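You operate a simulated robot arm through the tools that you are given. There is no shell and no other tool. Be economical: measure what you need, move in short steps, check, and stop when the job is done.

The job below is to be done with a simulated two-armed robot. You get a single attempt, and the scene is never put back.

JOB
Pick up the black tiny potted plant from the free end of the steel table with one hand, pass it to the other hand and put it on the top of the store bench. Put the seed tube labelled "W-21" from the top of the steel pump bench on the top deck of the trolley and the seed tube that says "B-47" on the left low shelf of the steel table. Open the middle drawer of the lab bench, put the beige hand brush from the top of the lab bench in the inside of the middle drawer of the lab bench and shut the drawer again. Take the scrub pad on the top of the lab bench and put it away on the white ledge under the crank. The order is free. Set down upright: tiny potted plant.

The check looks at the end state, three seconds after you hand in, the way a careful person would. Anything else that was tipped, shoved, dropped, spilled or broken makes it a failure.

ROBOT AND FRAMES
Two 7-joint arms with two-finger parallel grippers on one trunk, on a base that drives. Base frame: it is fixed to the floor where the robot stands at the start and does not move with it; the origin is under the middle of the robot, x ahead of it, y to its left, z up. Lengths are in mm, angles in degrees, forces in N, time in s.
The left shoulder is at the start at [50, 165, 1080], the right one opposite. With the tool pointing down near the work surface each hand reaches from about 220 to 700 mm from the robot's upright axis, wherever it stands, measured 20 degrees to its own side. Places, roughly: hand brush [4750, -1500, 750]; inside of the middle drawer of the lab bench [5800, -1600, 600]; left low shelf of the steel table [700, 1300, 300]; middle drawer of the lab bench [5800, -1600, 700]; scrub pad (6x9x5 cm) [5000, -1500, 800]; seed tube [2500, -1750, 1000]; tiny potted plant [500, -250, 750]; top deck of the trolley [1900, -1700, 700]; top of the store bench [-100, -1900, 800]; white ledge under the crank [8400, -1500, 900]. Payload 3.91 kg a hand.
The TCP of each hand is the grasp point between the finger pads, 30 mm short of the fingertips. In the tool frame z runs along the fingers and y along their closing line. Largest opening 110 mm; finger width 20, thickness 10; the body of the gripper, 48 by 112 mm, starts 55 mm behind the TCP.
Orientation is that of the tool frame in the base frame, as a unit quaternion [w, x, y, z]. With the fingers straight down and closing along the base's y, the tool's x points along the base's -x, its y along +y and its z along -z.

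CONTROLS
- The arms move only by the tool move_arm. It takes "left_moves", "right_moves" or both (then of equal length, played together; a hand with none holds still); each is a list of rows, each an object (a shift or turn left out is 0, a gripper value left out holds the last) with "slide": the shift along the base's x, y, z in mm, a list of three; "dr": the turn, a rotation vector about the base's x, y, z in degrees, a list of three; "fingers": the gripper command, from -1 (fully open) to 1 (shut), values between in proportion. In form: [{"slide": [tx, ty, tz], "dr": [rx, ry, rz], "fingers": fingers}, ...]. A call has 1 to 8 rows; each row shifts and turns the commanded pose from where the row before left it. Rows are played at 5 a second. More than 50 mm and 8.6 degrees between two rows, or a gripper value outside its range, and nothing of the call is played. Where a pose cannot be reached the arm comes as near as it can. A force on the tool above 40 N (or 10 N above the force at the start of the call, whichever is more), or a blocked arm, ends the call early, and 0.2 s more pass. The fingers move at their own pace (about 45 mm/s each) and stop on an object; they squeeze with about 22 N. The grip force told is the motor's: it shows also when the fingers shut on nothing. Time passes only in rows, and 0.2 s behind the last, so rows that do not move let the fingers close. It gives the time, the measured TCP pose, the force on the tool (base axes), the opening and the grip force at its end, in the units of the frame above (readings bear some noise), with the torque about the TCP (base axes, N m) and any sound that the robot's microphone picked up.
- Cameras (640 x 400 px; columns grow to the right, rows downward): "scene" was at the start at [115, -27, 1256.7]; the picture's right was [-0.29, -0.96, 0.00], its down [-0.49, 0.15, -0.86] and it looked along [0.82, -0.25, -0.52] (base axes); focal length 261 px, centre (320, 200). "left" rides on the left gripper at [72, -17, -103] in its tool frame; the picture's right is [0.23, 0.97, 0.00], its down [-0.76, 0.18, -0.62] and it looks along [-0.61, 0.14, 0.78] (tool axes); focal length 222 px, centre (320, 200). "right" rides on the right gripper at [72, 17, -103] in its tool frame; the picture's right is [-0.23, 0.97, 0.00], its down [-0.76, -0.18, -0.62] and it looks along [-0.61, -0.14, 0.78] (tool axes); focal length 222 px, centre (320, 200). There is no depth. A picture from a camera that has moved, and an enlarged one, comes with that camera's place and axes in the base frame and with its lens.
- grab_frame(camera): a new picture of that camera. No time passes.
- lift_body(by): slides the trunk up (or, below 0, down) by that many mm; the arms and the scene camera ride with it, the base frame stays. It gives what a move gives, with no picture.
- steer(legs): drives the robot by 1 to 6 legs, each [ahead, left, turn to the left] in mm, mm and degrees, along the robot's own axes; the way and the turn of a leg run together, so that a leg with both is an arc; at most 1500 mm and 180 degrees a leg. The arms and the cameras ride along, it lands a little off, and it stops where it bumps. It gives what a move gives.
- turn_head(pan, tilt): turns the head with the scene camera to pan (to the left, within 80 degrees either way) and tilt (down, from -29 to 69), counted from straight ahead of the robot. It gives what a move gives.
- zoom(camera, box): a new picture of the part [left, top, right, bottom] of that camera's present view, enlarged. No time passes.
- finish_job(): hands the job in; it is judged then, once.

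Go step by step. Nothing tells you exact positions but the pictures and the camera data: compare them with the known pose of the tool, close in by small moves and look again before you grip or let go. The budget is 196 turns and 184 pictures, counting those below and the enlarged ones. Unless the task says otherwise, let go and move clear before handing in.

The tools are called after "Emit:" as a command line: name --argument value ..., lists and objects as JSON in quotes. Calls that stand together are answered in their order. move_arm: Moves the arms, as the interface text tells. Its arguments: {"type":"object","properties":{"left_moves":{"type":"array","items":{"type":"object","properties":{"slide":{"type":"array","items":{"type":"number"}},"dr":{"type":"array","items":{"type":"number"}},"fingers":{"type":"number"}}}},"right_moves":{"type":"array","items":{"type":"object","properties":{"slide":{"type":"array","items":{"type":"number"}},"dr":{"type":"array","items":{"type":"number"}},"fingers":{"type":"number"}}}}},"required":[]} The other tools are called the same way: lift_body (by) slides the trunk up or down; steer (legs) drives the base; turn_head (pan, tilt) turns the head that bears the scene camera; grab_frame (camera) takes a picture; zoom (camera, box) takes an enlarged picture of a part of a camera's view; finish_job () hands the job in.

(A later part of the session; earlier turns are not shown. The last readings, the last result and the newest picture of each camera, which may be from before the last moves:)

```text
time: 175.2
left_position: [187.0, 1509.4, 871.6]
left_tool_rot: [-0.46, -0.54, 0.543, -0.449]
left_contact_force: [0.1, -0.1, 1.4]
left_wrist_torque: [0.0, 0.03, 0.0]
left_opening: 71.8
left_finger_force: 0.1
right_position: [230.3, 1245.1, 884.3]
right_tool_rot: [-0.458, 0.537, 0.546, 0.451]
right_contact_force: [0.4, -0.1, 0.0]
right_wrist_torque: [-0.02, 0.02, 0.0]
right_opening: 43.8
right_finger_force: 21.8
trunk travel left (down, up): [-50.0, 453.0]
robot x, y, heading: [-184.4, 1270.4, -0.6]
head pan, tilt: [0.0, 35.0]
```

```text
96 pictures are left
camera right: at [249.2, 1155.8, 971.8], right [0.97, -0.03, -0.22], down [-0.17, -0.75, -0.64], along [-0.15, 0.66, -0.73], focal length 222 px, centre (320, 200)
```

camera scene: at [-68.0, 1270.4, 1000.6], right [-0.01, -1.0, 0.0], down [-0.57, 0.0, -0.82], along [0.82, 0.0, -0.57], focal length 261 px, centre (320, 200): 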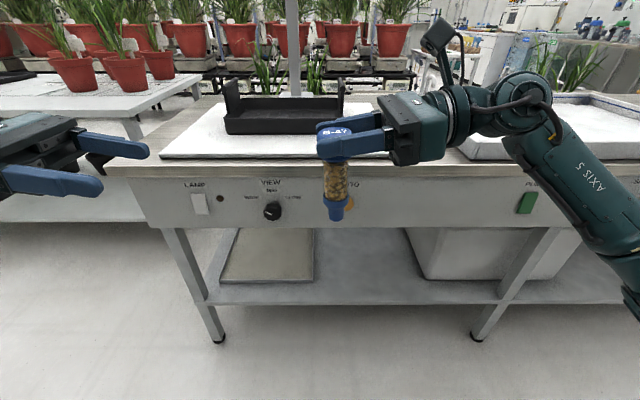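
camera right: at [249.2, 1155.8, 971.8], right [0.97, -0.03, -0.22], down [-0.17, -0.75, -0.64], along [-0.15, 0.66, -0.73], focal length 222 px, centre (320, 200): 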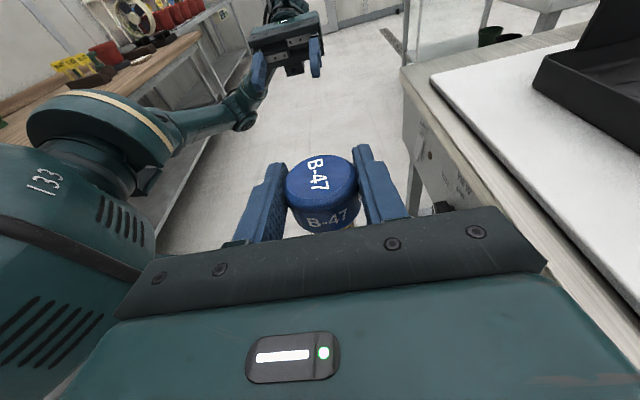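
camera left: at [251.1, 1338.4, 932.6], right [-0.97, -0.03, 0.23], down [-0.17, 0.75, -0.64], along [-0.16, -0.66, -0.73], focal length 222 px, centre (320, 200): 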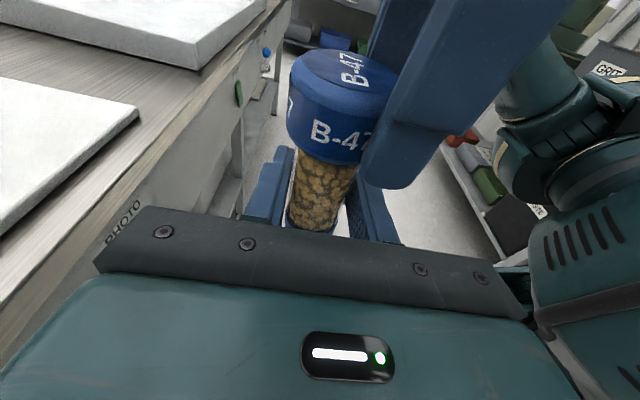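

B-47 is now held sideways in the right hand. I'll raise the left hand out of the way, then lower the trunk and the right hand in front of the table to shelf height.

Emit:
move_arm --left_moves '[{"slide": [-20, 0, 40]}, {"slide": [-20, 0, 40]}, {"slide": [-20, 0, 40]}, {}, {}, {}, {}]' --right_moves '[{"slide": [0, 0, -45]}, {"slide": [0, 0, -45]}, {"slide": [0, 0, -45]}, {"slide": [0, 0, -45]}, {"slide": [0, 0, -45]}, {"slide": [0, 0, -45]}, {"slide": [0, 0, -45]}]'

Emit:
lift_body --by -50

Emit:
grab_frame --camera "scene"

Emit:
grab_frame --camera "right"

```text
time: 176.8
left_position: [130.2, 1507.5, 992.7]
left_tool_rot: [-0.461, -0.539, 0.543, -0.449]
left_contact_force: [-0.3, -0.3, -0.5]
left_wrist_torque: [0.01, 0.01, -0.01]
left_opening: 71.3
left_finger_force: 0.0
right_position: [231.4, 1242.9, 571.0]
right_tool_rot: [-0.458, 0.537, 0.546, 0.451]
right_contact_force: [1.2, -1.0, -0.1]
right_wrist_torque: [0.01, -0.05, 0.03]
right_opening: 43.8
right_finger_force: 22.0
trunk travel left (down, up): [-50.0, 453.0]
robot x, y, heading: [-183.6, 1272.1, -0.3]
head pan, tilt: [0.0, 35.0]
```

```text
time: 177.7
left_position: [130.4, 1507.6, 941.6]
left_tool_rot: [-0.459, -0.54, 0.543, -0.449]
left_contact_force: [0.3, 0.4, -0.7]
left_wrist_torque: [-0.01, -0.01, 0.0]
left_opening: 71.6
left_finger_force: 0.2
right_position: [232.4, 1243.3, 523.2]
right_tool_rot: [-0.457, 0.538, 0.545, 0.452]
right_contact_force: [0.2, 0.1, 0.0]
right_wrist_torque: [0.0, -0.02, -0.02]
right_opening: 43.6
right_finger_force: 22.0
trunk travel left (down, up): [0.0, 503.0]
robot x, y, heading: [-185.3, 1268.4, -0.3]
head pan, tilt: [0.0, 35.0]
```

```text
95 pictures are left
camera scene: at [-68.1, 1270.5, 950.7], right [-0.01, -1.0, 0.0], down [-0.57, 0.0, -0.82], along [0.82, 0.0, -0.57], focal length 261 px, centre (320, 200)
```

scene: 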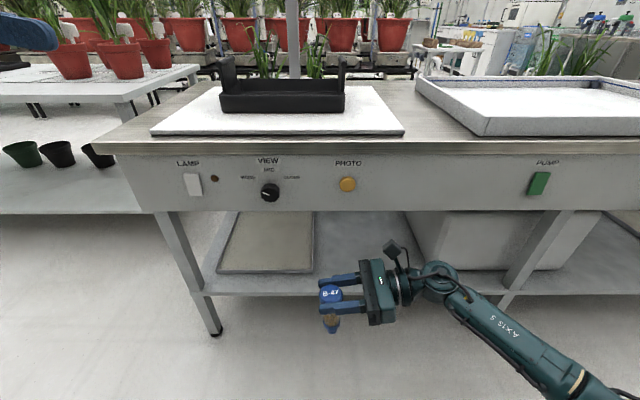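

```text
94 pictures are left
camera right: at [249.9, 1154.0, 610.8], right [0.97, -0.03, -0.22], down [-0.17, -0.75, -0.64], along [-0.15, 0.66, -0.73], focal length 222 px, centre (320, 200)
```

right: 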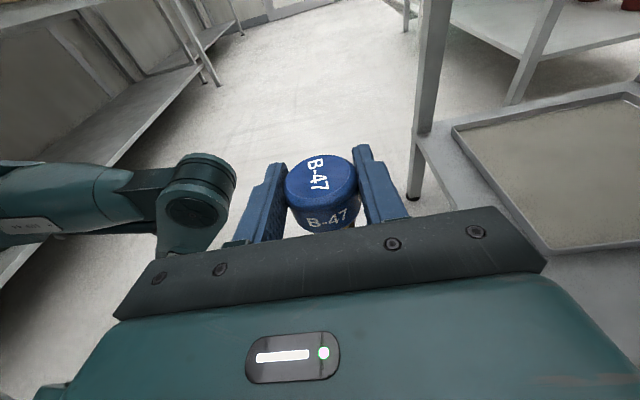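

The tray rim is at z≈282, x from 493, y 1295–1600. I'll lower the hand to entry height, shift left, then drive in carefully.

Emit:
move_arm --right_moves '[{"slide": [0, 0, -40]}, {"slide": [0, 0, -35]}, {"slide": [0, 0, -25]}]'

Emit:
steer --legs '[[0, 185, 0], [140, 0, 0]]'

Emit:
grab_frame --camera "scene"

Emit:
grab_frame --camera "right"

```text
time: 178.5
left_position: [131.2, 1507.7, 942.2]
left_tool_rot: [-0.46, -0.54, 0.543, -0.449]
left_contact_force: [0.1, 0.0, -0.9]
left_wrist_torque: [0.01, -0.02, -0.02]
left_opening: 71.4
left_finger_force: 0.1
right_position: [231.1, 1242.7, 421.3]
right_tool_rot: [-0.457, 0.539, 0.545, 0.452]
right_contact_force: [-0.6, 0.6, 0.4]
right_wrist_torque: [0.01, -0.05, 0.03]
right_opening: 43.4
right_finger_force: 21.8
trunk travel left (down, up): [0.0, 503.0]
robot x, y, heading: [-183.9, 1273.6, -0.4]
head pan, tilt: [0.0, 35.0]
```

```text
time: 181.7
left_position: [263.8, 1690.1, 942.5]
left_tool_rot: [-0.459, -0.541, 0.543, -0.45]
left_contact_force: [0.0, 0.0, 0.1]
left_wrist_torque: [-0.01, 0.02, 0.0]
left_opening: 71.4
left_finger_force: 0.1
right_position: [367.7, 1425.9, 422.6]
right_tool_rot: [-0.458, 0.538, 0.546, 0.451]
right_contact_force: [-0.3, 0.5, -0.7]
right_wrist_torque: [-0.02, 0.01, -0.04]
right_opening: 43.6
right_finger_force: 21.6
trunk travel left (down, up): [0.0, 503.0]
robot x, y, heading: [-49.8, 1455.1, -0.3]
head pan, tilt: [0.0, 35.0]
```

```text
93 pictures are left
camera scene: at [66.5, 1452.6, 950.7], right [0.0, -1.0, 0.0], down [-0.57, 0.0, -0.82], along [0.82, 0.0, -0.57], focal length 261 px, centre (320, 200)
```

scene: 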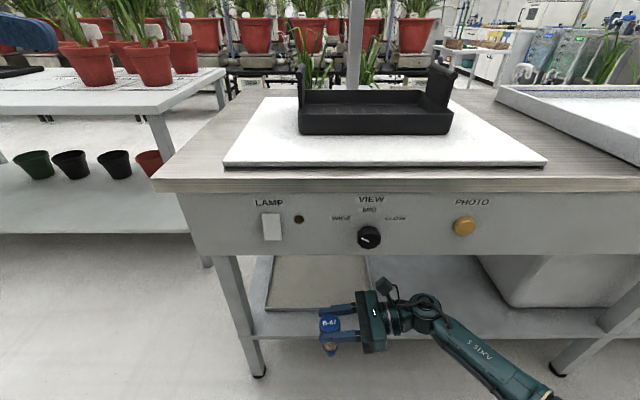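

```text
92 pictures are left
camera right: at [384.5, 1336.3, 510.4], right [0.97, -0.03, -0.22], down [-0.17, -0.75, -0.64], along [-0.15, 0.66, -0.73], focal length 222 px, centre (320, 200)
```

right: 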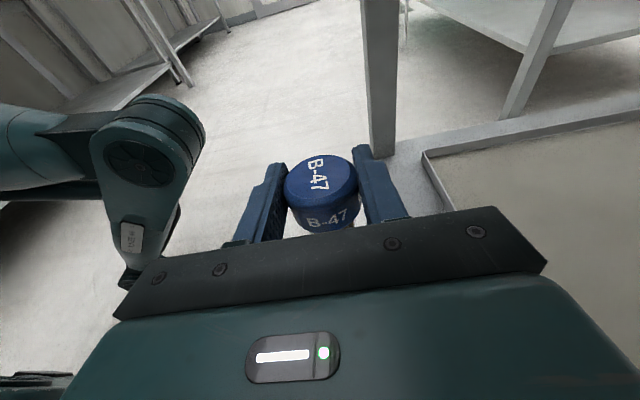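

Emit:
steer --legs '[[140, 0, 0]]'

Emit:
move_arm --right_moves '[{"slide": [30, 0, 0]}, {"slide": [35, 0, 0]}]'

Emit:
grab_frame --camera "scene"

Emit:
grab_frame --camera "right"

```text
time: 183.0
left_position: [404.8, 1688.5, 943.4]
left_tool_rot: [-0.46, -0.539, 0.544, -0.449]
left_contact_force: [0.4, -0.7, -0.6]
left_wrist_torque: [-0.02, 0.02, 0.02]
left_opening: 71.5
left_finger_force: 0.1
right_position: [505.8, 1423.9, 422.4]
right_tool_rot: [-0.457, 0.538, 0.545, 0.452]
right_contact_force: [-0.3, -0.3, 0.8]
right_wrist_torque: [0.02, 0.01, 0.0]
right_opening: 43.6
right_finger_force: 21.3
trunk travel left (down, up): [0.0, 503.0]
robot x, y, heading: [91.4, 1453.1, -0.3]
head pan, tilt: [0.0, 35.0]
```

```text
time: 183.6
left_position: [404.9, 1687.5, 943.2]
left_tool_rot: [-0.46, -0.54, 0.544, -0.449]
left_contact_force: [0.0, 0.1, -0.7]
left_wrist_torque: [-0.01, 0.05, 0.0]
left_opening: 71.4
left_finger_force: 0.0
right_position: [569.8, 1422.3, 420.9]
right_tool_rot: [-0.458, 0.538, 0.545, 0.452]
right_contact_force: [-0.4, -0.7, -0.7]
right_wrist_torque: [0.01, 0.02, 0.0]
right_opening: 43.7
right_finger_force: 22.1
trunk travel left (down, up): [0.0, 503.0]
robot x, y, heading: [89.9, 1450.3, -0.6]
head pan, tilt: [0.0, 35.0]
```

```text
91 pictures are left
camera scene: at [206.8, 1451.5, 950.6], right [-0.01, -1.0, 0.0], down [-0.57, 0.0, -0.82], along [0.82, -0.01, -0.57], focal length 261 px, centre (320, 200)
```

scene: 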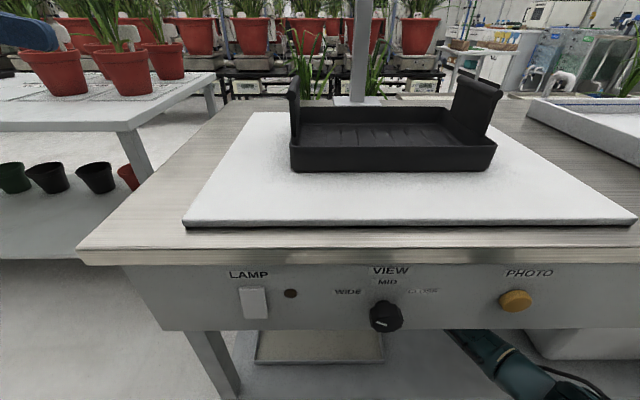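

```text
90 pictures are left
camera right: at [588.3, 1333.2, 509.9], right [0.97, -0.03, -0.22], down [-0.17, -0.75, -0.64], along [-0.15, 0.66, -0.73], focal length 222 px, centre (320, 200)
```

right: 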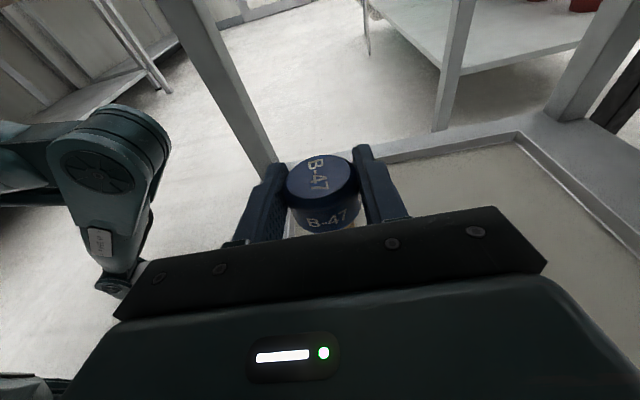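

The tube is above the tray. I'll lower it slowly until contact.

Emit:
move_arm --right_moves '[{"slide": [0, 0, -20]}, {}]'

Emit:
move_arm --right_moves '[{"slide": [0, 0, -4]}, {}]'

Emit:
move_arm --right_moves '[{"slide": [0, 0, -4]}, {}]'

Emit:
grab_frame --camera "right"

```text
time: 184.2
left_position: [405.4, 1688.9, 942.9]
left_tool_rot: [-0.46, -0.539, 0.544, -0.449]
left_contact_force: [0.4, 0.3, -0.1]
left_wrist_torque: [-0.03, 0.0, 0.02]
left_opening: 71.4
left_finger_force: 0.0
right_position: [570.1, 1422.2, 401.4]
right_tool_rot: [-0.457, 0.538, 0.545, 0.452]
right_contact_force: [-0.2, 0.1, -0.1]
right_wrist_torque: [0.02, 0.02, -0.03]
right_opening: 43.7
right_finger_force: 21.5
trunk travel left (down, up): [0.0, 503.0]
robot x, y, heading: [91.3, 1452.6, -0.4]
head pan, tilt: [0.0, 35.0]
```

```text
time: 184.8
left_position: [405.6, 1687.5, 942.1]
left_tool_rot: [-0.461, -0.539, 0.544, -0.449]
left_contact_force: [1.1, 1.3, 0.0]
left_wrist_torque: [-0.02, -0.05, 0.0]
left_opening: 71.5
left_finger_force: 0.1
right_position: [570.4, 1421.8, 398.5]
right_tool_rot: [-0.458, 0.538, 0.545, 0.452]
right_contact_force: [1.0, 0.6, 0.1]
right_wrist_torque: [0.0, -0.01, 0.01]
right_opening: 43.6
right_finger_force: 21.4
trunk travel left (down, up): [0.0, 503.0]
robot x, y, heading: [84.5, 1450.7, -0.1]
head pan, tilt: [0.0, 35.0]
```

```text
time: 185.4
left_position: [404.5, 1687.3, 942.8]
left_tool_rot: [-0.46, -0.54, 0.544, -0.449]
left_contact_force: [-0.5, 0.4, -0.2]
left_wrist_torque: [-0.01, -0.02, 0.01]
left_opening: 71.3
left_finger_force: 0.0
right_position: [570.5, 1423.1, 394.9]
right_tool_rot: [-0.457, 0.538, 0.545, 0.452]
right_contact_force: [-0.3, 0.4, -0.3]
right_wrist_torque: [0.02, 0.0, 0.02]
right_opening: 43.8
right_finger_force: 21.9
trunk travel left (down, up): [0.0, 503.0]
robot x, y, heading: [90.2, 1454.8, -0.4]
head pan, tilt: [0.0, 35.0]
```

```text
89 pictures are left
camera right: at [589.3, 1334.0, 482.7], right [0.97, -0.03, -0.22], down [-0.17, -0.75, -0.64], along [-0.15, 0.66, -0.73], focal length 222 px, centre (320, 200)
```

right: 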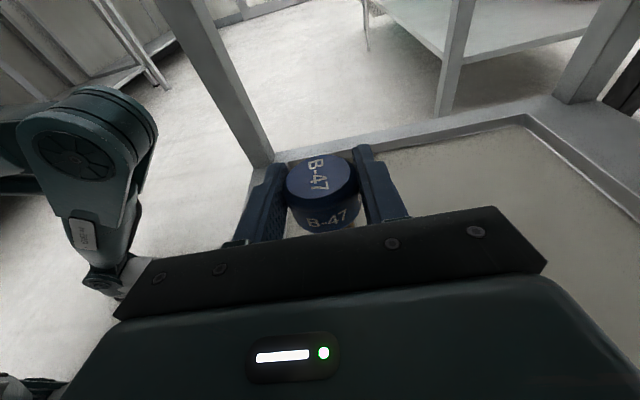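

Emit:
move_arm --right_moves '[{"slide": [0, 0, -4]}, {}]'

Emit:
move_arm --right_moves '[{"slide": [0, 0, -4]}, {}]'

Emit:
move_arm --right_moves '[{"slide": [0, 0, -4]}, {}]'

```text
time: 186.0
left_position: [405.3, 1687.8, 942.5]
left_tool_rot: [-0.46, -0.54, 0.544, -0.449]
left_contact_force: [-0.5, -0.5, 1.0]
left_wrist_torque: [0.0, 0.0, -0.04]
left_opening: 71.4
left_finger_force: 0.0
right_position: [571.2, 1423.8, 391.3]
right_tool_rot: [-0.458, 0.538, 0.545, 0.452]
right_contact_force: [0.3, 1.0, -0.9]
right_wrist_torque: [-0.03, -0.01, -0.03]
right_opening: 43.6
right_finger_force: 22.4
trunk travel left (down, up): [0.0, 503.0]
robot x, y, heading: [91.6, 1453.6, -0.5]
head pan, tilt: [0.0, 35.0]
```

```text
time: 186.6
left_position: [403.8, 1689.0, 941.7]
left_tool_rot: [-0.46, -0.54, 0.543, -0.45]
left_contact_force: [-0.6, -0.2, -1.2]
left_wrist_torque: [0.01, 0.02, 0.0]
left_opening: 71.8
left_finger_force: 0.1
right_position: [572.5, 1424.2, 388.4]
right_tool_rot: [-0.457, 0.536, 0.545, 0.454]
right_contact_force: [-0.1, 0.1, 15.6]
right_wrist_torque: [0.02, -0.02, 0.09]
right_opening: 43.9
right_finger_force: 21.7
trunk travel left (down, up): [0.0, 503.0]
robot x, y, heading: [87.3, 1453.9, -0.1]
head pan, tilt: [0.0, 35.0]
```

```text
time: 187.2
left_position: [405.3, 1687.6, 943.0]
left_tool_rot: [-0.459, -0.54, 0.544, -0.45]
left_contact_force: [0.2, -0.5, -0.5]
left_wrist_torque: [0.03, -0.01, -0.01]
left_opening: 71.2
left_finger_force: 0.1
right_position: [572.8, 1422.6, 383.7]
right_tool_rot: [-0.458, 0.537, 0.545, 0.452]
right_contact_force: [-0.6, 0.6, 15.9]
right_wrist_torque: [0.27, 0.09, 0.01]
right_opening: 43.3
right_finger_force: 22.2
trunk travel left (down, up): [0.0, 503.0]
robot x, y, heading: [90.0, 1452.8, -0.3]
head pan, tilt: [0.0, 35.0]
```

The tube is in contact with the tray, so I'll release and withdraw toward the right.

Emit:
move_arm --right_moves '[{"slide": [0, 0, 2]}, {"fingers": 0.0}, {"fingers": -0.2}, {"fingers": -0.3}]'

Emit:
grab_frame --camera "right"

```text
time: 188.2
left_position: [406.5, 1689.7, 942.4]
left_tool_rot: [-0.46, -0.54, 0.543, -0.449]
left_contact_force: [-0.7, -0.7, -0.2]
left_wrist_torque: [0.02, -0.02, 0.01]
left_opening: 71.3
left_finger_force: 0.1
right_position: [570.4, 1422.2, 386.1]
right_tool_rot: [-0.457, 0.539, 0.545, 0.451]
right_contact_force: [0.5, -0.3, -0.1]
right_wrist_torque: [-0.03, 0.05, -0.02]
right_opening: 71.6
right_finger_force: 0.0
trunk travel left (down, up): [0.0, 503.0]
robot x, y, heading: [90.4, 1455.0, -0.4]
head pan, tilt: [0.0, 35.0]
```

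```text
88 pictures are left
camera right: at [589.2, 1333.4, 472.5], right [0.97, -0.03, -0.22], down [-0.17, -0.75, -0.64], along [-0.15, 0.66, -0.73], focal length 222 px, centre (320, 200)
```

right: 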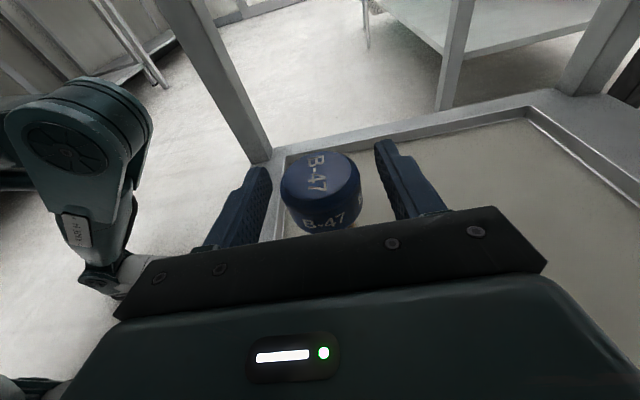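

Emit:
move_arm --right_moves '[{"slide": [0, -35, 3]}, {"slide": [0, -35, 3]}, {"slide": [-10, -25, 3]}, {"slide": [-25, 0, 0]}]'

Emit:
grab_frame --camera "right"

Emit:
steer --legs '[[-300, 0, 0]]'

Emit:
grab_frame --camera "scene"

```text
time: 189.2
left_position: [405.4, 1689.3, 943.6]
left_tool_rot: [-0.46, -0.539, 0.545, -0.448]
left_contact_force: [-0.2, 0.5, -0.9]
left_wrist_torque: [0.0, 0.0, 0.01]
left_opening: 71.6
left_finger_force: 0.0
right_position: [535.3, 1328.3, 391.8]
right_tool_rot: [-0.458, 0.537, 0.545, 0.452]
right_contact_force: [0.1, 0.3, 0.1]
right_wrist_torque: [-0.02, -0.01, 0.0]
right_opening: 71.5
right_finger_force: 0.0
trunk travel left (down, up): [0.0, 503.0]
robot x, y, heading: [93.9, 1453.7, -0.7]
head pan, tilt: [0.0, 35.0]
```

```text
87 pictures are left
camera right: at [553.3, 1239.6, 479.6], right [0.97, -0.03, -0.22], down [-0.17, -0.75, -0.64], along [-0.15, 0.66, -0.73], focal length 222 px, centre (320, 200)
```

right: 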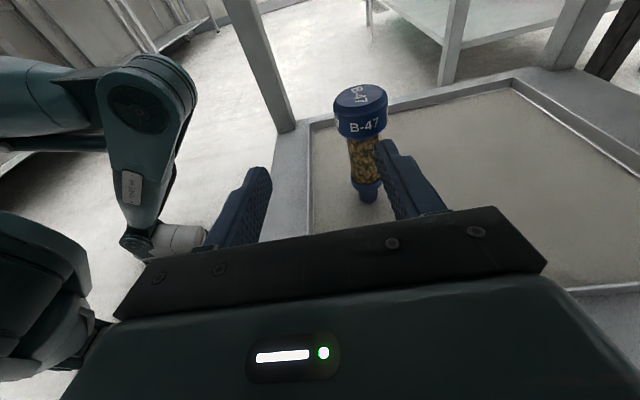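

```text
time: 191.2
left_position: [102.0, 1690.1, 943.2]
left_tool_rot: [-0.461, -0.539, 0.543, -0.449]
left_contact_force: [-0.1, 0.2, 0.5]
left_wrist_torque: [0.02, -0.03, -0.02]
left_opening: 71.5
left_finger_force: 0.0
right_position: [231.4, 1331.2, 391.0]
right_tool_rot: [-0.458, 0.538, 0.545, 0.452]
right_contact_force: [-0.7, -0.8, 0.4]
right_wrist_torque: [-0.02, -0.03, 0.02]
right_opening: 71.6
right_finger_force: 0.0
trunk travel left (down, up): [0.0, 503.0]
robot x, y, heading: [-215.1, 1451.9, -0.5]
head pan, tilt: [0.0, 35.0]
```

```text
86 pictures are left
camera scene: at [-96.9, 1453.5, 950.7], right [-0.01, -1.0, 0.0], down [-0.57, 0.0, -0.82], along [0.82, 0.0, -0.57], focal length 261 px, centre (320, 200)
```

scene: 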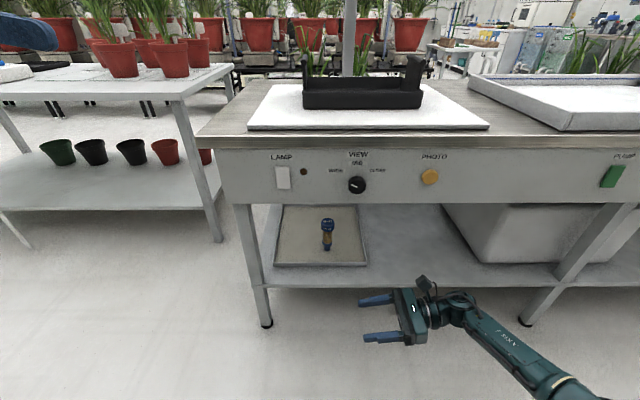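

B-47 stands on the left shelf tray. I'll raise the trunk and restore both tools to pointing down for the drive to the lab bench.

Emit:
lift_body --by 300

Emit:
move_arm --left_moves '[{"slide": [3, 0, -10], "dr": [4.418, -4.418, -5.264]}, {"slide": [3, 0, -10], "dr": [4.418, -4.418, -5.264]}, {"slide": [3, 0, -10], "dr": [4.418, -4.418, -5.264]}, {"slide": [3, 0, -10], "dr": [4.418, -4.418, -5.264]}, {"slide": [3, 0, -10], "dr": [4.418, -4.418, -5.264]}, {"slide": [3, 0, -10], "dr": [4.418, -4.418, -5.264]}, {"slide": [3, 0, -10], "dr": [4.418, -4.418, -5.264]}]' --right_moves '[{"slide": [-10, -10, 40], "dr": [-4.418, -4.418, 5.264]}, {"slide": [-10, -10, 40], "dr": [-4.418, -4.418, 5.264]}, {"slide": [-5, -10, 40], "dr": [-4.418, -4.418, 5.264]}, {"slide": [-5, -10, 40], "dr": [-4.418, -4.418, 5.264]}, {"slide": [0, -10, 40], "dr": [-4.418, -4.418, 5.264]}, {"slide": [0, -10, 40], "dr": [-4.418, -4.418, 5.264]}, {"slide": [0, -10, 40], "dr": [-4.418, -4.418, 5.264]}]'

Emit:
move_arm --left_moves '[{"slide": [3, 0, -10], "dr": [4.418, -4.418, -5.264], "fingers": -1}, {"slide": [3, 0, -10], "dr": [4.418, -4.418, -5.264]}, {"slide": [3, 0, -10], "dr": [4.418, -4.418, -5.264]}, {"slide": [3, 0, -10], "dr": [4.418, -4.418, -5.264]}, {"slide": [3, 0, -10], "dr": [4.418, -4.418, -5.264]}, {"slide": [3, 0, -10], "dr": [4.418, -4.418, -5.264]}, {"slide": [3, 0, -10], "dr": [4.418, -4.418, -5.264]}]' --right_moves '[{"slide": [0, -8, 10], "dr": [-4.418, -4.418, 5.264], "fingers": -1}, {"slide": [0, -8, 10], "dr": [-4.418, -4.418, 5.264]}, {"slide": [0, -8, 10], "dr": [-4.418, -4.418, 5.264]}, {"slide": [0, -8, 10], "dr": [-4.418, -4.418, 5.264]}, {"slide": [0, -8, 10], "dr": [-4.418, -4.418, 5.264]}, {"slide": [0, -8, 10], "dr": [-4.418, -4.418, 5.264]}, {"slide": [0, -8, 10], "dr": [-4.418, -4.418, 5.264]}]'

```text
time: 194.2
left_position: [101.3, 1690.9, 1242.8]
left_tool_rot: [-0.46, -0.54, 0.543, -0.449]
left_contact_force: [0.1, 0.0, -0.1]
left_wrist_torque: [0.01, 0.04, 0.01]
left_opening: 71.5
left_finger_force: 0.0
right_position: [232.1, 1331.9, 690.9]
right_tool_rot: [-0.458, 0.538, 0.546, 0.451]
right_contact_force: [0.3, -0.1, 0.4]
right_wrist_torque: [0.04, 0.02, 0.02]
right_opening: 71.5
right_finger_force: 0.0
trunk travel left (down, up): [-300.0, 203.0]
robot x, y, heading: [-216.3, 1455.9, -0.5]
head pan, tilt: [0.0, 35.0]
```

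```text
time: 195.8
left_position: [122.3, 1691.6, 1172.9]
left_tool_rot: [-0.262, -0.309, 0.879, -0.25]
left_contact_force: [0.9, -0.1, -0.1]
left_wrist_torque: [0.02, -0.01, -0.01]
left_opening: 71.7
left_finger_force: 0.1
right_position: [204.3, 1262.6, 973.2]
right_tool_rot: [-0.26, 0.306, 0.881, 0.253]
right_contact_force: [0.4, -0.5, -0.1]
right_wrist_torque: [0.0, 0.02, 0.0]
right_opening: 71.7
right_finger_force: 0.1
trunk travel left (down, up): [-300.0, 203.0]
robot x, y, heading: [-214.3, 1455.9, -0.3]
head pan, tilt: [0.0, 35.0]
```

```text
time: 197.4
left_position: [142.1, 1691.6, 1103.8]
left_tool_rot: [0.0, -0.002, 1.0, 0.008]
left_contact_force: [-0.2, 0.3, -0.6]
left_wrist_torque: [-0.02, 0.03, 0.01]
left_opening: 110.0
left_finger_force: 0.1
right_position: [202.2, 1205.9, 1041.2]
right_tool_rot: [0.002, -0.002, 1.0, -0.006]
right_contact_force: [0.0, 0.8, -0.1]
right_wrist_torque: [0.0, 0.03, -0.02]
right_opening: 110.1
right_finger_force: 0.0
trunk travel left (down, up): [-300.0, 203.0]
robot x, y, heading: [-210.3, 1455.1, -0.4]
head pan, tilt: [0.0, 35.0]
```

Emit:
steer --legs '[[60, -1200, 0], [0, -1230, 0], [1400, 0, 0], [1400, 0, 0], [1000, 0, 0]]'

Emit:
turn_head --pan -20 --tilt 18

Emit:
grab_frame --camera "scene"

```text
time: 237.3
left_position: [4080.3, -454.6, 1103.8]
left_tool_rot: [0.0, -0.058, 0.998, 0.007]
left_contact_force: [-0.6, 0.5, -0.3]
left_wrist_torque: [0.05, 0.03, -0.02]
left_opening: 110.2
left_finger_force: 0.0
right_position: [4192.6, -930.1, 1040.1]
right_tool_rot: [0.002, -0.056, 0.998, -0.006]
right_contact_force: [-0.9, -0.2, 1.2]
right_wrist_torque: [0.0, -0.02, -0.01]
right_opening: 109.9
right_finger_force: 0.0
trunk travel left (down, up): [-300.0, 203.0]
robot x, y, heading: [3751.6, -732.0, 6.2]
head pan, tilt: [0.0, 35.0]
```

```text
time: 238.1
left_position: [4080.3, -453.7, 1103.3]
left_tool_rot: [0.0, -0.059, 0.998, 0.006]
left_contact_force: [0.0, 0.9, -0.2]
left_wrist_torque: [0.04, 0.01, -0.01]
left_opening: 110.1
left_finger_force: 0.2
right_position: [4193.2, -929.0, 1040.3]
right_tool_rot: [0.0, -0.056, 0.998, -0.007]
right_contact_force: [0.7, 0.0, -0.8]
right_wrist_torque: [0.04, -0.01, -0.03]
right_opening: 109.9
right_finger_force: 0.1
trunk travel left (down, up): [-300.0, 203.0]
robot x, y, heading: [3754.1, -729.0, 6.0]
head pan, tilt: [-20.0, 18.0]
```

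```text
85 pictures are left
camera scene: at [3870.6, -748.0, 1277.7], right [-0.24, -0.97, 0.0], down [-0.3, 0.07, -0.95], along [0.92, -0.23, -0.31], focal length 261 px, centre (320, 200)
```

scene: 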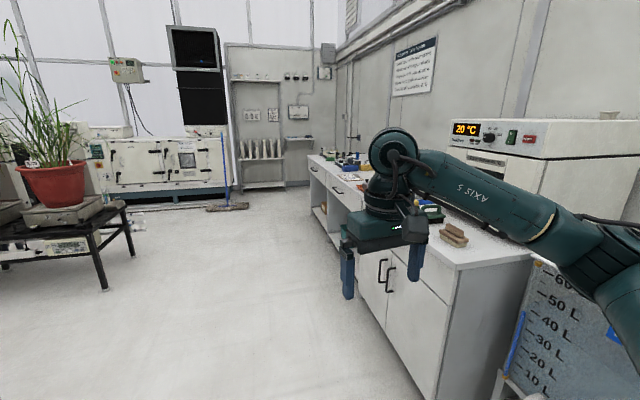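

The lab bench is on the right, and I can see the brush near its near end. I'll drive up in front of it and face it.

Emit:
steer --legs '[[1130, -170, 0], [0, 0, -96]]'

Emit:
turn_head --pan 0 --tilt 25

Emit:
grab_frame --camera "scene"

```text
time: 248.0
left_position: [5123.5, -1135.0, 1104.5]
left_tool_rot: [0.005, 0.708, 0.706, 0.005]
left_contact_force: [0.0, 0.3, -0.3]
left_wrist_torque: [0.0, -0.03, -0.01]
left_opening: 110.0
left_finger_force: 0.1
right_position: [4637.6, -1190.4, 1041.0]
right_tool_rot: [-0.004, 0.71, 0.704, -0.005]
right_contact_force: [-0.9, -0.2, -0.3]
right_wrist_torque: [-0.02, -0.01, -0.02]
right_opening: 110.1
right_finger_force: 0.1
trunk travel left (down, up): [-300.0, 203.0]
robot x, y, heading: [4893.1, -777.5, -91.3]
head pan, tilt: [-20.0, 18.0]
```

```text
time: 248.9
left_position: [5122.6, -1135.6, 1104.4]
left_tool_rot: [0.005, 0.709, 0.706, 0.005]
left_contact_force: [0.2, -0.7, 0.0]
left_wrist_torque: [0.0, 0.01, 0.01]
left_opening: 109.9
left_finger_force: 0.1
right_position: [4639.8, -1189.4, 1039.9]
right_tool_rot: [-0.004, 0.71, 0.704, -0.005]
right_contact_force: [0.3, 0.2, 0.2]
right_wrist_torque: [-0.01, 0.05, -0.02]
right_opening: 110.1
right_finger_force: 0.1
trunk travel left (down, up): [-300.0, 203.0]
robot x, y, heading: [4890.5, -773.6, -90.9]
head pan, tilt: [0.0, 25.0]
```

```text
84 pictures are left
camera scene: at [4889.1, -898.9, 1266.4], right [-1.0, 0.02, 0.0], down [0.01, 0.42, -0.91], along [-0.02, -0.91, -0.42], focal length 261 px, centre (320, 200)
```

scene: 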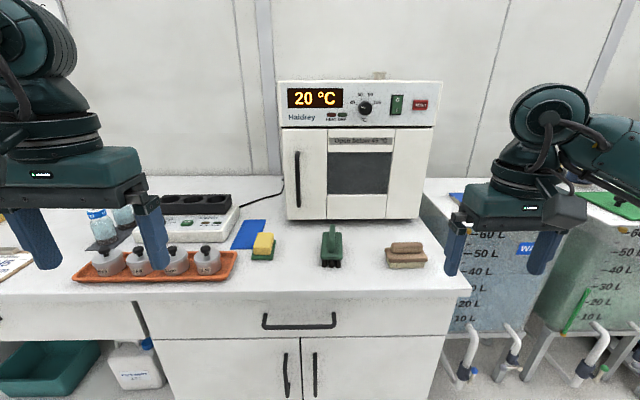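

The beige brush, a green brush and the scrub pad are all visible. I'll move 180 mm closer to triangulate them.

Emit:
steer --legs '[[180, 0, 0]]'

Emit:
grab_frame --camera "scene"

Emit:
grab_frame --camera "right"

```text
time: 250.4
left_position: [5121.4, -1315.8, 1103.6]
left_tool_rot: [0.005, 0.708, 0.706, 0.005]
left_contact_force: [-0.5, -0.3, -0.5]
left_wrist_torque: [0.03, 0.01, -0.01]
left_opening: 110.0
left_finger_force: 0.0
right_position: [4635.0, -1370.7, 1040.6]
right_tool_rot: [-0.004, 0.71, 0.704, -0.005]
right_contact_force: [0.1, -0.5, 0.8]
right_wrist_torque: [0.0, 0.02, -0.02]
right_opening: 110.0
right_finger_force: 0.0
trunk travel left (down, up): [-300.0, 203.0]
robot x, y, heading: [4887.3, -957.5, -90.7]
head pan, tilt: [0.0, 25.0]
```

```text
83 pictures are left
camera scene: at [4886.6, -1079.4, 1266.3], right [-1.0, 0.01, 0.0], down [0.01, 0.42, -0.91], along [-0.01, -0.91, -0.42], focal length 261 px, centre (320, 200)
```

scene: 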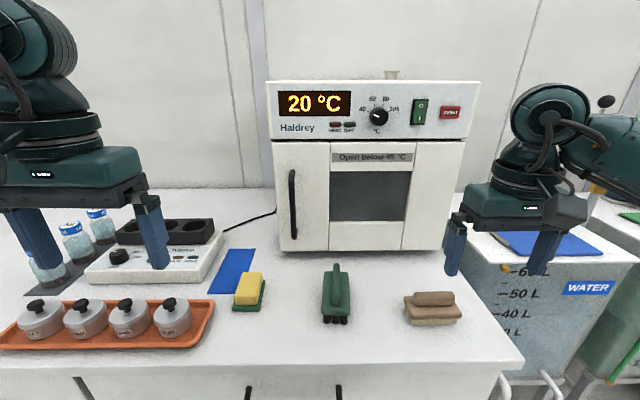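

```text
82 pictures are left
camera right: at [4654.6, -1298.7, 1142.2], right [0.97, -0.23, -0.01], down [-0.18, -0.76, 0.63], along [-0.16, -0.61, -0.78], focal length 222 px, centre (320, 200)
```

right: 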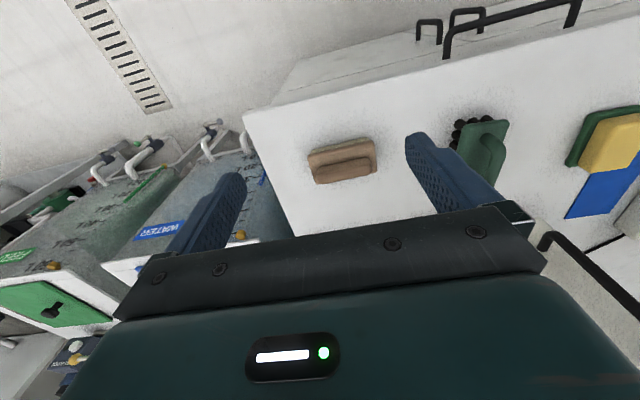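

Emit:
zoom --camera "scene" --box '[220, 240, 500, 380]'

Emit:
zoom --camera "right" --box '[260, 100, 460, 220]'

```text
2.29 times, centred on (360, 310) of scene
camera zoom: at [4886.6, -1079.4, 1266.3], right [-1.0, 0.01, 0.0], down [0.01, 0.42, -0.91], along [-0.01, -0.91, -0.42], focal length 596 px, centre (229, -51)
```

zoom: 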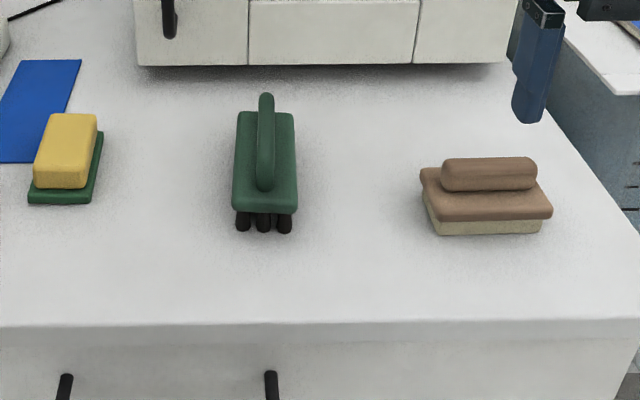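

```text
3.20 times, centred on (360, 160) of right
camera zoom: at [4654.6, -1298.7, 1142.2], right [0.97, -0.23, -0.01], down [-0.18, -0.76, 0.63], along [-0.16, -0.61, -0.78], focal length 711 px, centre (192, 328)
```

zoom: 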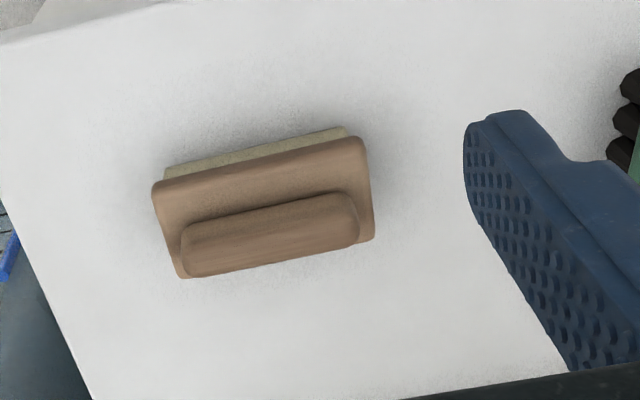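

The bench top is at z≈787, and the brush is centred near (4644, -1487) with its long axis along x. I'll rotate the right gripper 90° so it closes across the brush.

Emit:
move_arm --right_moves '[{"slide": [0, -10, -10], "dr": [0, 0, -8.2]}, {"slide": [0, -10, -10], "dr": [0, 0, -8.2]}, {"slide": [0, -10, -10], "dr": [0, 0, -8.2]}, {"slide": [0, -10, -10], "dr": [0, 0, -8.2]}, {"slide": [0, -10, -10], "dr": [0, 0, -8.2]}, {"slide": [0, -10, -10], "dr": [0, 0, -8.2]}]'

Emit:
move_arm --right_moves '[{"slide": [0, -10, -10], "dr": [0, 0, -8.2]}, {"slide": [0, -10, -10], "dr": [0, 0, -8.2]}, {"slide": [0, -10, -10], "dr": [0, 0, -8.2]}, {"slide": [5, -10, -10], "dr": [0, 0, -8.2]}, {"slide": [5, -10, -10], "dr": [0, 0, -8.0]}]'

Emit:
grab_frame --camera "right"

Emit:
grab_frame --camera "scene"

```text
time: 251.8
left_position: [5120.8, -1316.1, 1104.2]
left_tool_rot: [0.006, 0.708, 0.707, 0.004]
left_contact_force: [-0.6, -0.9, 0.1]
left_wrist_torque: [-0.01, 0.01, 0.01]
left_opening: 110.0
left_finger_force: 0.1
right_position: [4634.9, -1429.8, 981.9]
right_tool_rot: [-0.005, 0.939, 0.343, -0.003]
right_contact_force: [0.3, -1.2, -0.4]
right_wrist_torque: [-0.03, 0.01, 0.01]
right_opening: 110.0
right_finger_force: 0.0
trunk travel left (down, up): [-300.0, 203.0]
robot x, y, heading: [4890.3, -955.9, -91.0]
head pan, tilt: [0.0, 25.0]
```

```text
time: 253.0
left_position: [5121.2, -1314.8, 1102.7]
left_tool_rot: [0.005, 0.708, 0.706, 0.005]
left_contact_force: [-0.4, 0.1, 0.4]
left_wrist_torque: [0.02, -0.01, -0.01]
left_opening: 110.1
left_finger_force: 0.2
right_position: [4644.2, -1479.7, 930.2]
right_tool_rot: [-0.005, 1.0, -0.005, -0.001]
right_contact_force: [-0.1, 0.8, -0.1]
right_wrist_torque: [0.02, -0.01, 0.01]
right_opening: 109.8
right_finger_force: 0.0
trunk travel left (down, up): [-300.0, 203.0]
robot x, y, heading: [4886.6, -956.5, -90.8]
head pan, tilt: [0.0, 25.0]
```

```text
79 pictures are left
camera right: at [4717.7, -1500.2, 1032.0], right [-0.24, -0.97, -0.01], down [-0.76, 0.18, 0.63], along [-0.61, 0.16, -0.78], focal length 222 px, centre (320, 200)
```

right: 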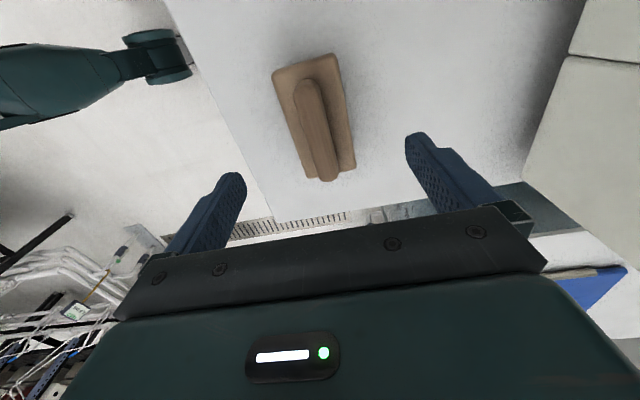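

```text
78 pictures are left
camera scene: at [4886.6, -1079.0, 1266.4], right [-1.0, 0.01, 0.0], down [0.01, 0.42, -0.91], along [-0.01, -0.91, -0.42], focal length 261 px, centre (320, 200)
```

scene: 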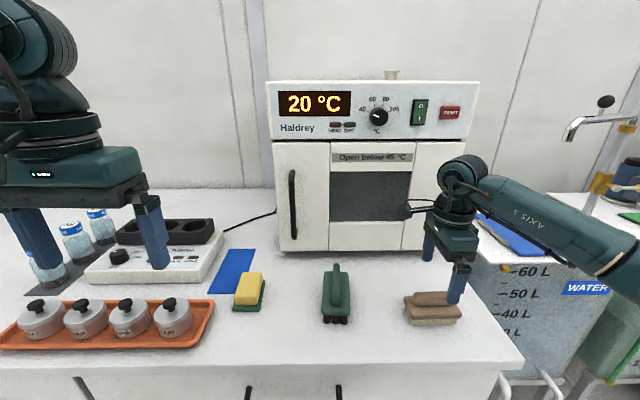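

The brush handle runs along x at y≈-1477. I'll lower over it, with the fingers outside the plate, and grip.

Emit:
move_arm --right_moves '[{"slide": [-1, 2, -40]}, {"slide": [0, 0, -35]}, {"slide": [0, 0, -27]}, {}]'

Emit:
grab_frame --camera "right"

Emit:
zoom --camera "scene" --box '[360, 220, 520, 340]'

```text
time: 254.0
left_position: [5120.2, -1314.5, 1104.1]
left_tool_rot: [0.006, 0.708, 0.706, 0.005]
left_contact_force: [-0.5, -0.2, 0.0]
left_wrist_torque: [0.02, -0.02, 0.03]
left_opening: 110.0
left_finger_force: 0.1
right_position: [4647.8, -1477.5, 830.9]
right_tool_rot: [-0.006, 1.0, -0.004, -0.001]
right_contact_force: [-0.5, 0.4, 4.4]
right_wrist_torque: [-0.28, -0.02, -0.06]
right_opening: 109.8
right_finger_force: 0.0
trunk travel left (down, up): [-300.0, 203.0]
robot x, y, heading: [4890.4, -952.4, -90.7]
head pan, tilt: [0.0, 25.0]
```

```text
77 pictures are left
camera right: at [4719.0, -1497.5, 932.5], right [-0.23, -0.97, -0.01], down [-0.76, 0.18, 0.63], along [-0.61, 0.15, -0.78], focal length 222 px, centre (320, 200)
```

right: 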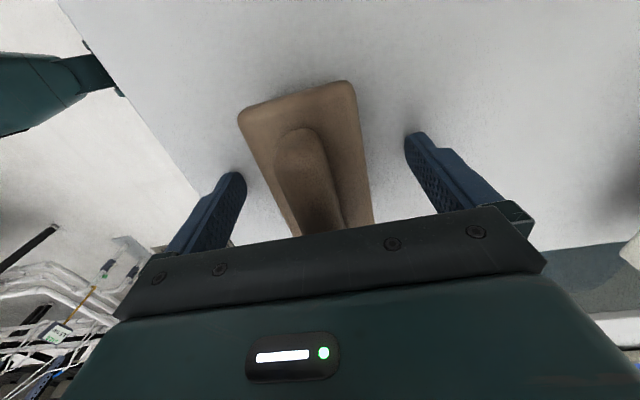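

```text
3.33 times, centred on (440, 280) of scene
camera zoom: at [4886.6, -1078.4, 1266.6], right [-1.0, 0.01, 0.0], down [0.01, 0.42, -0.91], along [-0.01, -0.91, -0.42], focal length 869 px, centre (-80, -67)
```

zoom: 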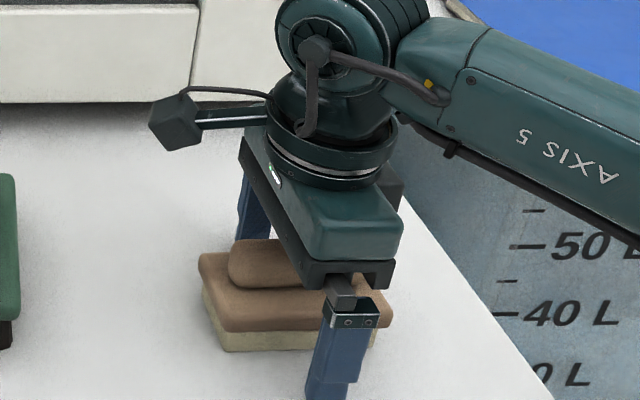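

Emit:
move_arm --right_moves '[{"slide": [-3, 0, 5]}, {"fingers": 1}, {"fingers": 1}, {"fingers": 1}, {"fingers": 1}, {"fingers": 1}]'

Emit:
move_arm --right_moves '[{"slide": [0, 0, 30]}, {"slide": [0, 0, 45]}, {"slide": [0, 0, 45]}, {"slide": [0, 20, 40]}, {"slide": [10, 40, 20]}, {"slide": [10, 40, 0]}]'

Emit:
grab_frame --camera "right"

Emit:
grab_frame --camera "scene"

```text
time: 255.4
left_position: [5121.6, -1314.7, 1104.1]
left_tool_rot: [0.005, 0.708, 0.706, 0.005]
left_contact_force: [0.6, 0.4, 0.4]
left_wrist_torque: [0.01, -0.01, 0.0]
left_opening: 110.0
left_finger_force: 0.0
right_position: [4642.8, -1479.1, 835.1]
right_tool_rot: [-0.007, 1.0, -0.004, -0.001]
right_contact_force: [0.1, 0.1, 0.3]
right_wrist_torque: [-0.01, 0.02, 0.01]
right_opening: 54.9
right_finger_force: 22.9
trunk travel left (down, up): [-300.0, 203.0]
robot x, y, heading: [4889.9, -956.8, -90.6]
head pan, tilt: [0.0, 25.0]
```

```text
time: 256.8
left_position: [5120.9, -1314.0, 1104.3]
left_tool_rot: [0.005, 0.708, 0.707, 0.004]
left_contact_force: [-0.1, 1.3, -0.5]
left_wrist_torque: [-0.01, -0.04, 0.03]
left_opening: 110.2
left_finger_force: 0.0
right_position: [4663.5, -1376.3, 1011.4]
right_tool_rot: [-0.006, 1.0, -0.003, -0.001]
right_contact_force: [-0.2, 0.4, -1.8]
right_wrist_torque: [-0.03, 0.0, -0.04]
right_opening: 54.6
right_finger_force: 22.1
trunk travel left (down, up): [-300.0, 203.0]
robot x, y, heading: [4893.6, -955.9, -91.0]
head pan, tilt: [0.0, 25.0]
```

```text
75 pictures are left
camera right: at [4735.6, -1395.0, 1112.9], right [-0.23, -0.97, -0.01], down [-0.76, 0.18, 0.63], along [-0.61, 0.16, -0.78], focal length 222 px, centre (320, 200)
```

right: 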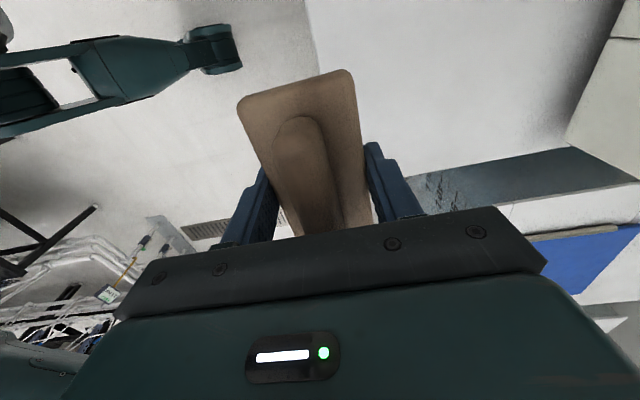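

```text
74 pictures are left
camera scene: at [4886.4, -1078.7, 1266.5], right [-1.0, 0.01, 0.0], down [0.01, 0.42, -0.91], along [-0.01, -0.91, -0.42], focal length 261 px, centre (320, 200)
```

scene: 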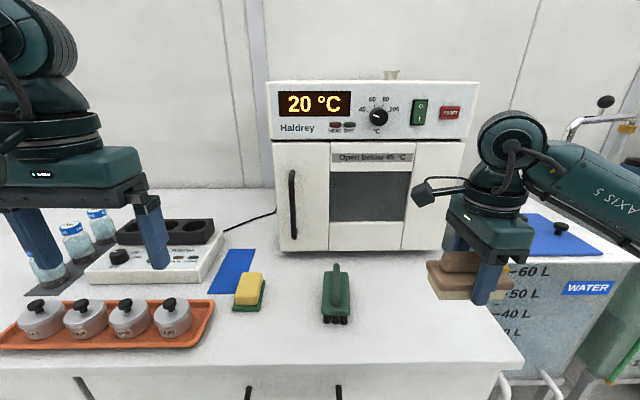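

The brush is held. I'll back off and sidestep left to the drawer section.

Emit:
steer --legs '[[-250, 0, 0], [0, 880, 1]]'

Emit:
turn_head --pan 0 --tilt 35

Emit:
grab_frame --camera "scene"

```text
time: 266.4
left_position: [6025.3, -1056.3, 1103.0]
left_tool_rot: [0.005, 0.699, 0.715, 0.005]
left_contact_force: [-0.4, 0.5, -0.2]
left_wrist_torque: [-0.03, 0.01, 0.01]
left_opening: 110.2
left_finger_force: 0.0
right_position: [5569.0, -1129.3, 1011.6]
right_tool_rot: [-0.005, 1.0, 0.009, 0.0]
right_contact_force: [-0.3, 1.3, -0.6]
right_wrist_torque: [0.03, 0.01, 0.01]
right_opening: 54.7
right_finger_force: 21.8
trunk travel left (down, up): [-300.0, 203.0]
robot x, y, heading: [5787.5, -703.3, -89.3]
head pan, tilt: [0.0, 25.0]
```

```text
time: 267.1
left_position: [6025.5, -1057.1, 1103.8]
left_tool_rot: [0.005, 0.699, 0.715, 0.005]
left_contact_force: [0.5, 0.3, -0.1]
left_wrist_torque: [-0.03, 0.05, 0.0]
left_opening: 110.0
left_finger_force: 0.0
right_position: [5568.1, -1129.7, 1010.5]
right_tool_rot: [-0.006, 1.0, 0.007, -0.002]
right_contact_force: [0.3, 0.6, -1.5]
right_wrist_torque: [0.0, 0.01, -0.02]
right_opening: 54.5
right_finger_force: 21.4
trunk travel left (down, up): [-300.0, 203.0]
robot x, y, heading: [5781.9, -703.5, -89.3]
head pan, tilt: [0.0, 35.0]
```

```text
73 pictures are left
camera scene: at [5784.6, -822.4, 1250.7], right [-1.0, -0.01, 0.0], down [-0.01, 0.57, -0.82], along [0.01, -0.82, -0.57], focal length 261 px, centre (320, 200)
```

scene: 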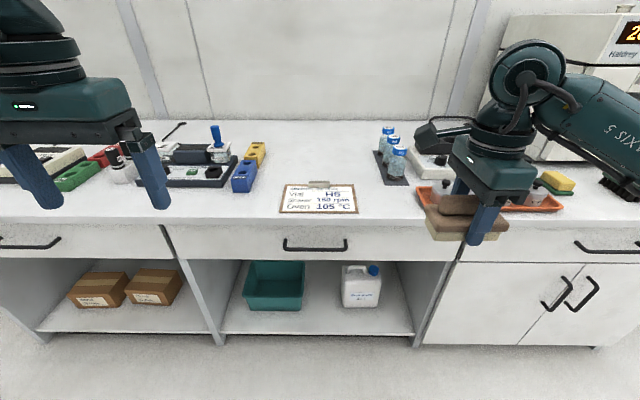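

The middle drawer's handle is near (5806, -1375, 707). I'll turn the left hand to point forward with its fingers closing vertically, to grip the handle bar.

Emit:
move_arm --left_moves '[{"slide": [-13, -5, -22], "dr": [-4.949, 4.949, 4.949]}, {"slide": [-13, -5, -22], "dr": [-4.949, 4.949, 4.949]}, {"slide": [-13, -5, -22], "dr": [-4.949, 4.949, 4.949]}, {"slide": [-13, -5, -22], "dr": [-4.949, 4.949, 4.949]}, {"slide": [-13, -5, -22], "dr": [-4.949, 4.949, 4.949]}, {"slide": [-13, -5, -22], "dr": [-4.949, 4.949, 4.949]}, {"slide": [-13, -5, -22], "dr": [-4.949, 4.949, 4.949]}]'

Emit:
move_arm --left_moves '[{"slide": [-13, -5, -24], "dr": [-4.949, 4.949, 4.949]}, {"slide": [-13, -5, -24], "dr": [-4.949, 4.949, 4.949]}, {"slide": [-13, -5, -24], "dr": [-4.949, 4.949, 4.949]}, {"slide": [-13, -5, -24], "dr": [-4.949, 4.949, 4.949]}, {"slide": [-13, -5, -24], "dr": [-4.949, 4.949, 4.949]}, {"slide": [-13, -5, -24], "dr": [-4.949, 4.949, 4.949]}, {"slide": [-13, -5, -24], "dr": [-4.949, 4.949, 4.949]}]'

Emit:
grab_frame --camera "left"

Emit:
grab_frame --camera "scene"

```text
time: 268.7
left_position: [5933.0, -1104.2, 949.8]
left_tool_rot: [-0.003, 0.398, 0.824, -0.403]
left_contact_force: [0.1, 0.5, 0.1]
left_wrist_torque: [0.01, -0.02, 0.02]
left_opening: 110.2
left_finger_force: 0.0
left hand out of reach, approached as far as the arm can: row 7
right_position: [5568.4, -1130.2, 1010.3]
right_tool_rot: [-0.007, 1.0, 0.009, -0.002]
right_contact_force: [-0.3, 0.3, -1.3]
right_wrist_torque: [0.01, -0.03, -0.01]
right_opening: 54.6
right_finger_force: 22.2
trunk travel left (down, up): [-300.0, 203.0]
robot x, y, heading: [5778.8, -704.2, -89.4]
head pan, tilt: [0.0, 35.0]
```

```text
time: 270.3
left_position: [5923.6, -1125.6, 928.2]
left_tool_rot: [-0.007, 0.278, 0.81, -0.516]
left_contact_force: [0.6, -0.9, 0.1]
left_wrist_torque: [0.02, 0.01, -0.01]
left_opening: 109.9
left_finger_force: 0.0
left hand out of reach, approached as far as the arm can: row 1, 2, 3, 4, 5, 6, 7
right_position: [5570.0, -1129.8, 1010.9]
right_tool_rot: [-0.006, 1.0, 0.008, -0.001]
right_contact_force: [-0.8, 0.1, -0.3]
right_wrist_torque: [-0.01, 0.01, 0.0]
right_opening: 54.5
right_finger_force: 22.3
trunk travel left (down, up): [-300.0, 203.0]
robot x, y, heading: [5784.5, -707.1, -89.4]
head pan, tilt: [0.0, 35.0]
```

```text
72 pictures are left
camera left: at [5887.5, -1010.7, 971.4], right [0.24, 0.41, -0.88], down [0.91, 0.22, 0.35], along [0.34, -0.88, -0.32], focal length 222 px, centre (320, 200)
```

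left: 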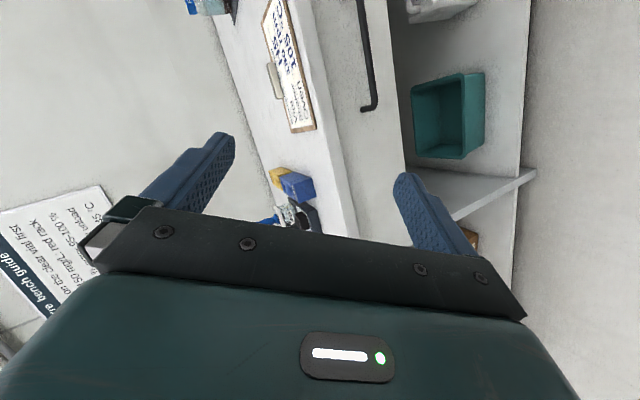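

```text
71 pictures are left
camera scene: at [5784.6, -822.4, 1250.6], right [-1.0, -0.01, 0.0], down [-0.01, 0.57, -0.82], along [0.01, -0.82, -0.57], focal length 261 px, centre (320, 200)
```

scene: 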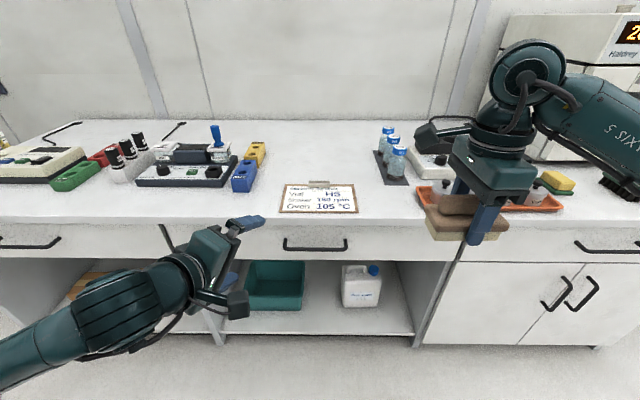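

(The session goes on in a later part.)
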